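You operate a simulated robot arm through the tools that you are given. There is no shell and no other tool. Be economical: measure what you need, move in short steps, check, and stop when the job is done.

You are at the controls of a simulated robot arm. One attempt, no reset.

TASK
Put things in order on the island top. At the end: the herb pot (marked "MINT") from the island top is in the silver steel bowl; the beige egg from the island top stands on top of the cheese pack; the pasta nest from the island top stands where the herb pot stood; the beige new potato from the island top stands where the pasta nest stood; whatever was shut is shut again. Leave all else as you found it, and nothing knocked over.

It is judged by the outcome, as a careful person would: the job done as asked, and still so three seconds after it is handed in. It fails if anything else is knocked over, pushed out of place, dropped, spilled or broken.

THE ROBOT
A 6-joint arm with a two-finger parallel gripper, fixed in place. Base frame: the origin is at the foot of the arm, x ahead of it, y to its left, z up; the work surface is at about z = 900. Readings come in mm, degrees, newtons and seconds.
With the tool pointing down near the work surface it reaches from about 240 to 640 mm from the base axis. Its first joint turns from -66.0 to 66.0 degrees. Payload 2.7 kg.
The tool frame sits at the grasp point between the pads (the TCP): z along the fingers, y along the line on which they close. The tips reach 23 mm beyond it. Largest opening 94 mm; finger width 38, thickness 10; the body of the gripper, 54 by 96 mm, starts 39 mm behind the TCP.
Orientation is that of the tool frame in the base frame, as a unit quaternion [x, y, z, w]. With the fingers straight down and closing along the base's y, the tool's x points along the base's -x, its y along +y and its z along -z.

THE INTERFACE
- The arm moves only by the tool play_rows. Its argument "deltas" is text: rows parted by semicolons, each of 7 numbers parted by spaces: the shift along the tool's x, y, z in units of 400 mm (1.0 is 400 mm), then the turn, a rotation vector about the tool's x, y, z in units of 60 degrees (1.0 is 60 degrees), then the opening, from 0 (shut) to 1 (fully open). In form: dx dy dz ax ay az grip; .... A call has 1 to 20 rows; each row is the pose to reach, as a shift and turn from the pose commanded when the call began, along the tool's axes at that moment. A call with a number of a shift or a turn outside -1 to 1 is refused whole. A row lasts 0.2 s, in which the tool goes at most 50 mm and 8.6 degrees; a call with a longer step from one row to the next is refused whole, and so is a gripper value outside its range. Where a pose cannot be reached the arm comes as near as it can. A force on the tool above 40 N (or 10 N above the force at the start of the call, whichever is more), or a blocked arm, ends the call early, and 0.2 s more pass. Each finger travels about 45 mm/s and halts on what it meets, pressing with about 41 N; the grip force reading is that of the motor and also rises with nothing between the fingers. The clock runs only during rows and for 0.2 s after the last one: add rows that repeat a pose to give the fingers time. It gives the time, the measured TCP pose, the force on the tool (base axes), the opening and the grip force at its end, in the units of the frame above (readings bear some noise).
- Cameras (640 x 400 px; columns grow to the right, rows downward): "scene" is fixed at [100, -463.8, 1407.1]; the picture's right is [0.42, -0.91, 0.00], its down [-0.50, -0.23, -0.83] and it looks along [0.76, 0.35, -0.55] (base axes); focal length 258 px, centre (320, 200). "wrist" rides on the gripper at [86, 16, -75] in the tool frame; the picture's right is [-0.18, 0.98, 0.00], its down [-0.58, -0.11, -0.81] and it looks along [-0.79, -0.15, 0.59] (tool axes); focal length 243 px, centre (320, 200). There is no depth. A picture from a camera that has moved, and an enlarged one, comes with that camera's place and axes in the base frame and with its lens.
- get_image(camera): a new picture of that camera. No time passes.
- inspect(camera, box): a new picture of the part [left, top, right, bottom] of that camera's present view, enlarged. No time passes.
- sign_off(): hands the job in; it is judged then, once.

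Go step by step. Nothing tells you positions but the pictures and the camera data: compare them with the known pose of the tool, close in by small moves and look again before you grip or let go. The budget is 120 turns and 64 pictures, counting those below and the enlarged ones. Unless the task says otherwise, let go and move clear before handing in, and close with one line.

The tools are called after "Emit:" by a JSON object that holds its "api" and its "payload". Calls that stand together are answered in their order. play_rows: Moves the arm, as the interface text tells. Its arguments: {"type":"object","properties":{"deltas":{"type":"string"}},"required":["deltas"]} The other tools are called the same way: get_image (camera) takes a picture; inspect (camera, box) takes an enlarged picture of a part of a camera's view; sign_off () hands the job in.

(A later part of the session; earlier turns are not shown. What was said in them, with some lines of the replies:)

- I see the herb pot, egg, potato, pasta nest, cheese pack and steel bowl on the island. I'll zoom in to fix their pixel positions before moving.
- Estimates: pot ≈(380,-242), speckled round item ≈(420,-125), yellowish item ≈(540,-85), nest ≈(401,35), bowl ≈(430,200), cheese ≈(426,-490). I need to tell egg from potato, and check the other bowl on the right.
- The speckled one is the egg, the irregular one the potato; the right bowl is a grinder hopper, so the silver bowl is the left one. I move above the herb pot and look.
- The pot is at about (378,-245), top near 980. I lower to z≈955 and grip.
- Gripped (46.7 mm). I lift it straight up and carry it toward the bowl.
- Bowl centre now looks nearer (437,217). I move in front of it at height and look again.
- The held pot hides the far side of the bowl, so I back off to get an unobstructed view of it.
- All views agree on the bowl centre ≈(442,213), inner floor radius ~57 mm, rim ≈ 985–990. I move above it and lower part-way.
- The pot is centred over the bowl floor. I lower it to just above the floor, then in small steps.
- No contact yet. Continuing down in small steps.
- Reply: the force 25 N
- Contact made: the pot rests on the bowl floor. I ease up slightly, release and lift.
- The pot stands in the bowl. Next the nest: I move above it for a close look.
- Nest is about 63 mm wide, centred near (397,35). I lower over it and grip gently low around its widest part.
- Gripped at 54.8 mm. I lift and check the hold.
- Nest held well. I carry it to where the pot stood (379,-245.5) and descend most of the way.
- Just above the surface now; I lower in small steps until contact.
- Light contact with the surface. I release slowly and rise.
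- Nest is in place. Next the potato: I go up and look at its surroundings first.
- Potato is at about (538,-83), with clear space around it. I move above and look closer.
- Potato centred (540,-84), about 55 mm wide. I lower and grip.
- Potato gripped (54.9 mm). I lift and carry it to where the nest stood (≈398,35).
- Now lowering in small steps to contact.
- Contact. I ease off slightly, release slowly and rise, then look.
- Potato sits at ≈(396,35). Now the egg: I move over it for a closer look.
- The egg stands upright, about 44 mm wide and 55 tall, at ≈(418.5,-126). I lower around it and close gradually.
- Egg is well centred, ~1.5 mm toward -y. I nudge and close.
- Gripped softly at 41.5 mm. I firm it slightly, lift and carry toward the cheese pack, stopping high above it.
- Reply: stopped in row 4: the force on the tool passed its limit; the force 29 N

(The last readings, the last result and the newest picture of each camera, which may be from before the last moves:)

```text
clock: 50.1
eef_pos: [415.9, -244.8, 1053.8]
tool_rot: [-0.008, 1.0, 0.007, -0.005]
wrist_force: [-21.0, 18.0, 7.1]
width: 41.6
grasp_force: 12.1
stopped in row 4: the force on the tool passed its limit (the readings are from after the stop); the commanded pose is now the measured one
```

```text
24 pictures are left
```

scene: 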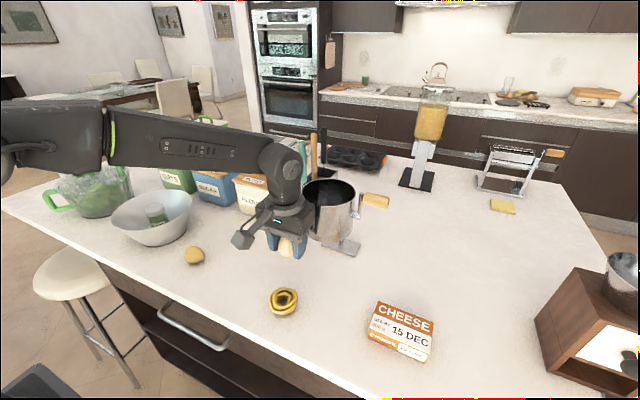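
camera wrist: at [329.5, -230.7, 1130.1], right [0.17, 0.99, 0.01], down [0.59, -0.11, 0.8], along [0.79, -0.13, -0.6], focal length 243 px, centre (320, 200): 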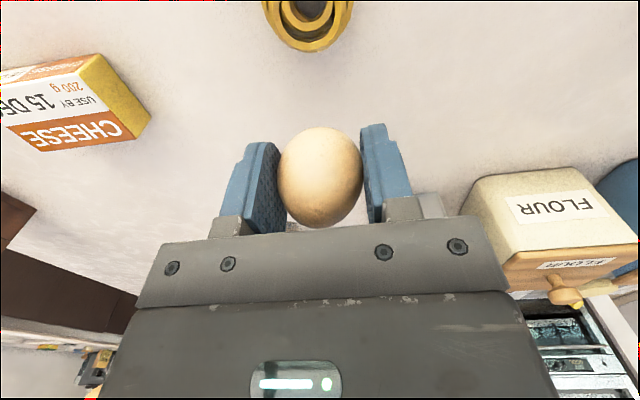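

The path met resistance: working it out from both views, the steel cylinder is raised on a stand, near (505,-300) with its rim at z≈1120, and the gripper touched it. I back away and compare it with the start.

Emit:
{"api": "play_rows", "payload": {"deltas": "0.03 0.03 0 0 0 0 0.415; 0.07 0.07 0 0 0 0 0.415; 0.1 0.1 0 0 0 0 0.415; 0.1 0.1 0 0 0 0 0.415"}}

Emit:
{"api": "inspect", "payload": {"camera": "scene", "box": [270, 120, 430, 270]}}

Emit:
{"api": "inspect", "payload": {"camera": "scene", "box": [240, 220, 480, 370]}}

```text
clock: 51.1
eef_pos: [378.7, -206.1, 1053.9]
tool_rot: [-0.007, 1.0, 0.005, -0.003]
wrist_force: [-0.3, -0.2, -0.8]
width: 41.5
grasp_force: 12.3
```

```text
2.67 times, centred on (350, 195) of scene
camera zoom: at [100.0, -463.8, 1407.1], right [0.42, -0.91, 0.0], down [-0.5, -0.23, -0.83], along [0.76, 0.35, -0.55], focal length 689 px, centre (240, 213)
```

zoom: 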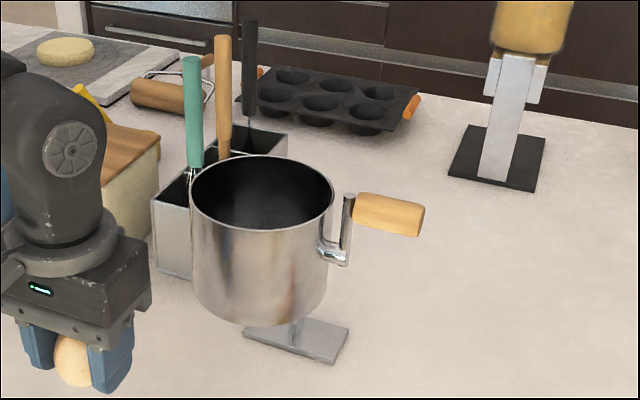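

```text
2.67 times, centred on (360, 295) of scene
camera zoom: at [100.0, -463.8, 1407.1], right [0.42, -0.91, 0.0], down [-0.5, -0.23, -0.83], along [0.76, 0.35, -0.55], focal length 689 px, centre (213, -53)
```

zoom: 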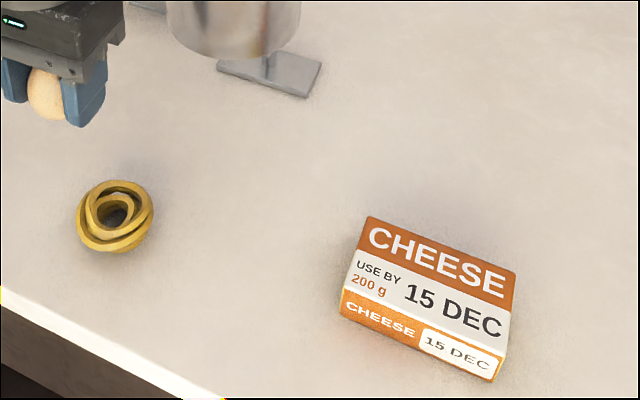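

The cylinder and its stand are unchanged from the first picture. I straighten the tool and go around it well on the robot's side (x≈345).

Emit:
{"api": "play_rows", "payload": {"deltas": "0.05 0 0 0.0096 -0.0057 0.0134 0.415; 0.084 -0.06 0 0.0096 -0.0057 0.0134 0.415; 0.084 -0.15 0 0.0096 -0.0057 0.0134 0.415; 0.084 -0.235 0 0.0096 -0.0057 0.0134 0.415; 0.084 -0.235 0 0.0096 -0.0057 0.0134 0.415"}}

Emit:
{"api": "get_image", "payload": {"camera": "wrist"}}

```text
clock: 52.4
eef_pos: [343.8, -303.0, 1052.2]
tool_rot: [0.001, 1.0, 0.0, -0.001]
wrist_force: [0.4, 0.4, -0.9]
width: 41.7
grasp_force: 12.0
```

```text
21 pictures are left
camera wrist: at [256.6, -286.3, 1127.8], right [0.18, 0.98, 0.0], down [0.58, -0.11, 0.81], along [0.79, -0.15, -0.59], focal length 243 px, centre (320, 200)
```

wrist: 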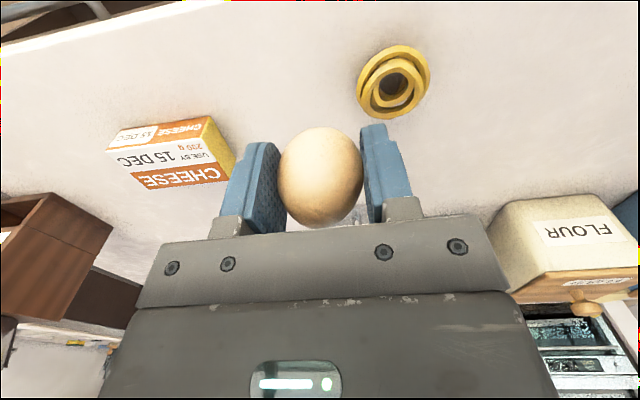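

Cheese pack confirmed: x≈395–460, y≈-435 to -543, top ≈930. I move over my drop point (418,-467), still high.

Emit:
{"api": "play_rows", "payload": {"deltas": "-0.02 -0.1 0 0 0 0 0.415; -0.05 -0.2 0 0 0 0 0.415; -0.1 -0.29 0 0 0 0 0.415; -0.15 -0.37 0 0 0 0 0.415; -0.185 -0.41 0 0 0 0 0.415; -0.185 -0.41 0.08 0 0 0 0.415; -0.185 -0.41 0.12 0 0 0 0.415; -0.185 -0.41 0.12 0 0 0 0.415"}}

Emit:
{"api": "get_image", "payload": {"camera": "wrist"}}

Emit:
{"api": "inspect", "payload": {"camera": "scene", "box": [320, 220, 480, 370]}}

```text
clock: 54.1
eef_pos: [419.1, -465.3, 1005.2]
tool_rot: [0.0, 1.0, 0.0, -0.001]
wrist_force: [-0.1, 0.3, 0.0]
width: 41.6
grasp_force: 12.3
out of reach, approached as far as the arm can: row 5
```

```text
20 pictures are left
camera wrist: at [331.7, -448.5, 1081.1], right [0.18, 0.98, 0.0], down [0.58, -0.11, 0.81], along [0.79, -0.15, -0.59], focal length 243 px, centre (320, 200)
```

wrist: 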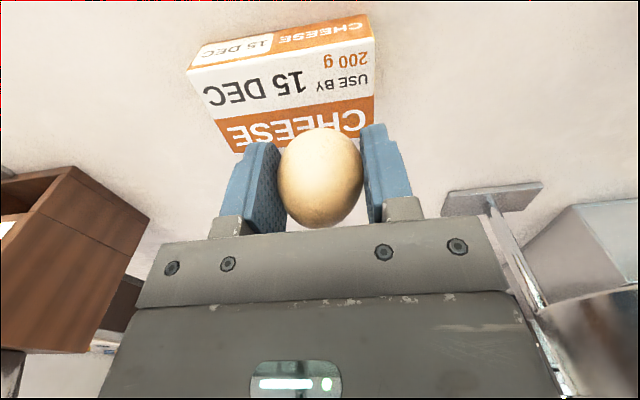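

```text
2.67 times, centred on (400, 295) of scene
camera zoom: at [100.0, -463.8, 1407.1], right [0.42, -0.91, 0.0], down [-0.5, -0.23, -0.83], along [0.76, 0.35, -0.55], focal length 689 px, centre (107, -53)
```

zoom: 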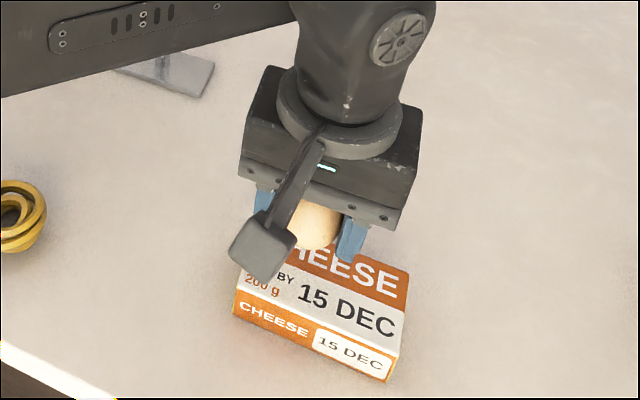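

The drop point is on the pack's top, ~30 mm in from its end. I lower toward it.

Emit:
{"api": "play_rows", "payload": {"deltas": "0 0 0.04 0 0 0 0.415; 0 0 0.07 0 0 0 0.415; 0 0 0.07 0 0 0 0.415"}}

Emit:
{"api": "inspect", "payload": {"camera": "wrist", "box": [160, 0, 440, 240]}}

```text
clock: 55.0
eef_pos: [417.6, -464.4, 977.0]
tool_rot: [0.0, 1.0, 0.0, -0.001]
wrist_force: [-0.1, 0.0, 0.4]
width: 41.3
grasp_force: 11.7
```

```text
1.67 times, centred on (300, 120) of wrist
camera zoom: at [331.3, -448.4, 1052.9], right [0.18, 0.98, 0.0], down [0.58, -0.11, 0.81], along [0.79, -0.15, -0.59], focal length 404 px, centre (353, 333)
```

zoom: 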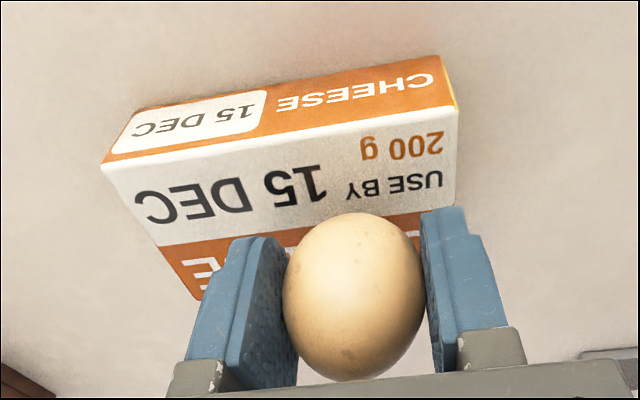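

Still clear above the pack. Small steps down until contact.

Emit:
{"api": "play_rows", "payload": {"deltas": "0 0 0.005 0 0 0 0.415; 0 0 0.01 0 0 0 0.415; 0 0 0.01 0 0 0 0.415"}}

Emit:
{"api": "play_rows", "payload": {"deltas": "0 0 0.005 0 0 0 0.415; 0 0 0.005 0 0 0 0.415"}}

Emit:
{"api": "play_rows", "payload": {"deltas": "0 0 0.004 0 0 0 0.415; 0 0 0.004 0 0 0 0.415"}}

```text
clock: 55.8
eef_pos: [418.8, -464.7, 970.9]
tool_rot: [0.001, 1.0, 0.0, 0.0]
wrist_force: [-0.3, -0.2, -0.6]
width: 41.5
grasp_force: 12.1
```

```text
clock: 56.4
eef_pos: [419.2, -465.0, 971.0]
tool_rot: [0.0, 1.0, 0.001, 0.0]
wrist_force: [-0.5, -0.3, -0.7]
width: 41.6
grasp_force: 12.9
```

```text
clock: 57.0
eef_pos: [419.6, -465.9, 969.3]
tool_rot: [0.0, 1.0, -0.001, -0.001]
wrist_force: [-1.0, 1.2, 5.4]
width: 41.6
grasp_force: 12.0
```

Light contact (5 N) with the pack's top. I release very gradually.

Emit:
{"api": "play_rows", "payload": {"deltas": "0 0 -0.001 0 0 0 0.425; 0 0 -0.001 0 0 0 0.435; 0 0 -0.001 0 0 0 0.44; 0 0 -0.001 0 0 0 0.445; 0 0 -0.001 0 0 0 0.45; 0 0 -0.001 0 0 0 0.46; 0 0 -0.001 0 0 0 0.47; 0 0 -0.001 0 0 0 0.48; 0 0 -0.001 0 0 0 0.48"}}

Emit:
{"api": "inspect", "payload": {"camera": "wrist", "box": [160, 0, 440, 240]}}

```text
clock: 59.0
eef_pos: [418.6, -465.2, 969.9]
tool_rot: [0.0, 1.0, 0.0, -0.001]
wrist_force: [0.4, 0.4, 0.3]
width: 45.0
grasp_force: 0.1
```

```text
1.67 times, centred on (300, 120) of wrist
camera zoom: at [331.0, -448.8, 1045.0], right [0.18, 0.98, 0.0], down [0.58, -0.11, 0.81], along [0.79, -0.15, -0.59], focal length 404 px, centre (353, 333)
```

zoom: 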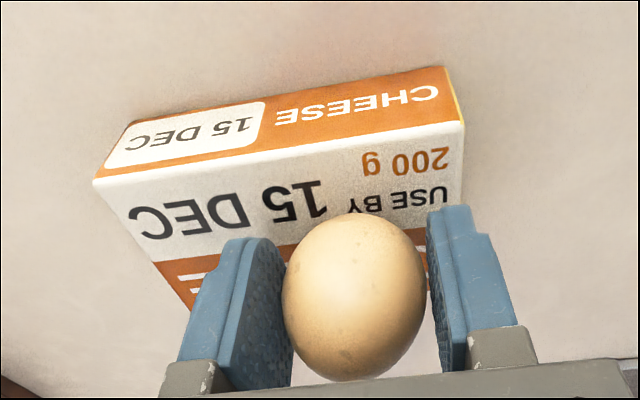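

Egg stands free between the fingers. I open further and recheck before rising.

Emit:
{"api": "play_rows", "payload": {"deltas": "0 0 0 0 0 0 0.52; 0 0 0 0 0 0 0.58; 0 0 0 0 0 0 0.65; 0 0 0 0 0 0 0.75; 0 0 0 0 0 0 0.85; 0 0 0 0 0 0 0.95; 0 0 0 0 0 0 0.95; 0 0 0 0 0 0 0.95"}}

Emit:
{"api": "inspect", "payload": {"camera": "wrist", "box": [160, 0, 440, 240]}}

```text
clock: 60.8
eef_pos: [419.4, -464.8, 970.6]
tool_rot: [0.0, 1.0, 0.001, -0.001]
wrist_force: [-0.3, -0.1, -0.6]
width: 88.9
grasp_force: 0.1
```

```text
1.67 times, centred on (300, 120) of wrist
camera zoom: at [331.0, -448.8, 1045.0], right [0.18, 0.98, 0.0], down [0.58, -0.11, 0.81], along [0.79, -0.15, -0.59], focal length 404 px, centre (353, 333)
```

zoom: 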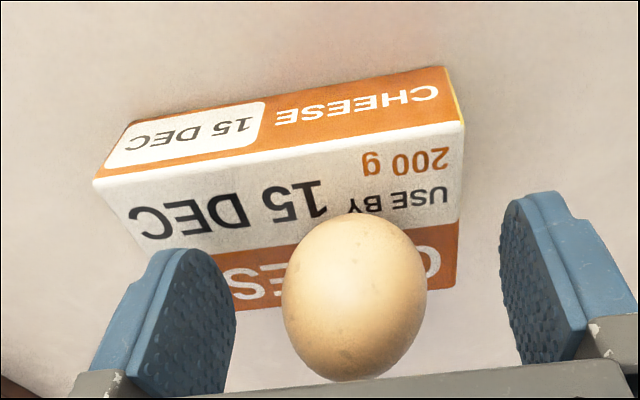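

Egg is stable. I rise straight up, then retract toward the robot, away from the raised cylinder.

Emit:
{"api": "play_rows", "payload": {"deltas": "0 0 -0.04 0 0 0 0.95; 0 0 -0.1 0 0 0 0.95; 0 0 -0.16 0 0 0 0.95; 0 0 -0.18 0 0 0 0.95; 0.06 0 -0.18 0 0 0 0.95; 0.14 0.02 -0.22 0 0 0 0.95; 0.2 0.08 -0.25 0 0 0 0.95; 0.22 0.17 -0.25 0 0 0 0.95; 0.23 0.27 -0.25 0 0 0 0.95; 0.23 0.37 -0.25 0 0 0 0.95; 0.23 0.47 -0.25 0 0 0 0.95; 0.23 0.47 -0.25 0 0 0 0.95"}}

Emit:
{"api": "get_image", "payload": {"camera": "scene"}}

Emit:
{"api": "inspect", "payload": {"camera": "scene", "box": [320, 220, 480, 370]}}

```text
clock: 63.4
eef_pos: [327.1, -276.0, 1070.5]
tool_rot: [0.0, 1.0, -0.001, 0.0]
wrist_force: [0.0, 0.6, 0.8]
width: 89.3
grasp_force: 0.1
out of reach, approached as far as the arm can: row 5
```

```text
15 pictures are left
```

scene: 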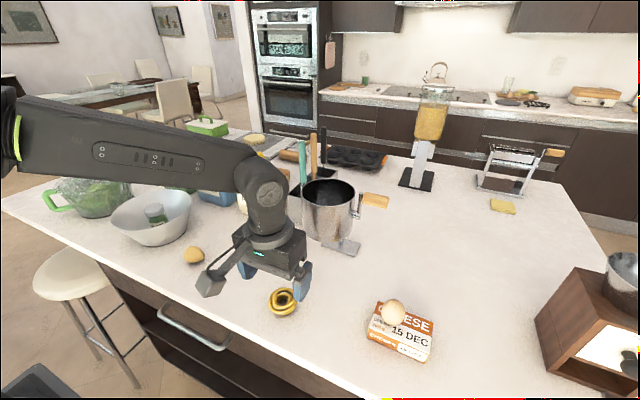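

```text
2.67 times, centred on (400, 295) of scene
camera zoom: at [100.0, -463.8, 1407.1], right [0.42, -0.91, 0.0], down [-0.5, -0.23, -0.83], along [0.76, 0.35, -0.55], focal length 689 px, centre (107, -53)
```

zoom: 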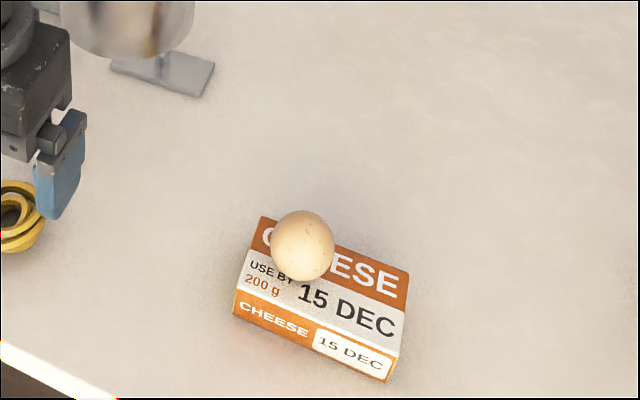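

Egg stands on the cheese pack. I move the arm clear and do a final comparison.

Emit:
{"api": "play_rows", "payload": {"deltas": "0 0.08 -0.06 0 0 0 1; 0 0.17 -0.13 0 0 0 1; 0 0.26 -0.19 0 0 0 1; 0 0.35 -0.26 0 0 0 1; 0 0.44 -0.33 0 0 0 1; 0 0.53 -0.38 0 0 0 1; 0 0.58 -0.4 0 0 0 1; 0 0.58 -0.4 0 0 0 1; 0 0.58 -0.4 0 0 0 1"}}

Emit:
{"api": "get_image", "payload": {"camera": "scene"}}

Emit:
{"api": "inspect", "payload": {"camera": "scene", "box": [100, 170, 340, 320]}}

```text
clock: 65.3
eef_pos: [327.5, -43.2, 1229.3]
tool_rot: [0.0, 1.0, 0.0, 0.0]
wrist_force: [-0.4, -0.6, 0.3]
width: 94.0
grasp_force: 0.1
```

```text
13 pictures are left
```

scene: 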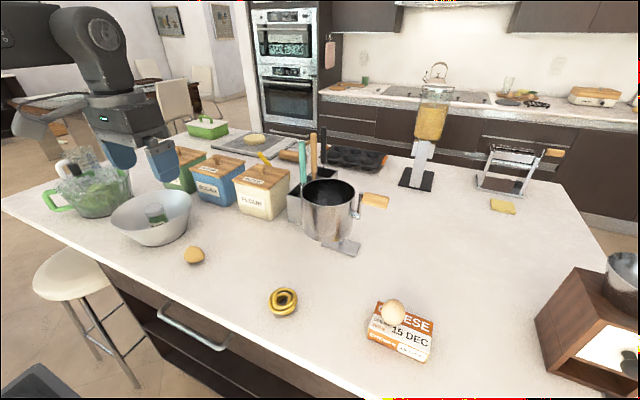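

```text
2.67 times, centred on (220, 245) of scene
camera zoom: at [100.0, -463.8, 1407.1], right [0.42, -0.91, 0.0], down [-0.5, -0.23, -0.83], along [0.76, 0.35, -0.55], focal length 689 px, centre (587, 80)
```

zoom: 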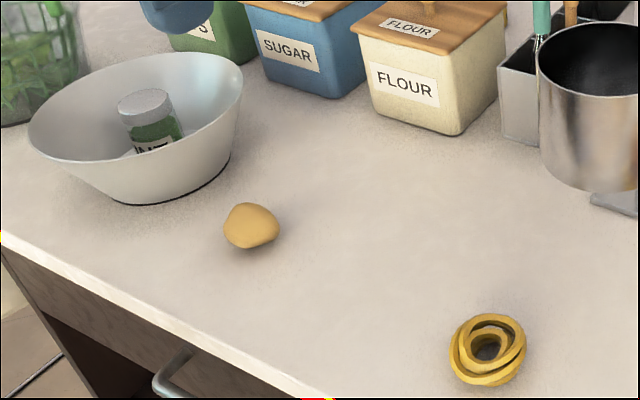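

Everything matches the requested arrangement, the other items look unchanged from the start, and the arm is clear.

Emit:
{"api": "sign_off", "payload": {}}

```text
The job is handed in.
```

The job is handed in: the MINT pot is in the silver bowl, the egg stands on the cheese pack, the nest is where the pot stood and the potato where the nest stood; nothing shut was opened, and though the gripper once bumped the raised steel cylinder, it had not visibly moved.
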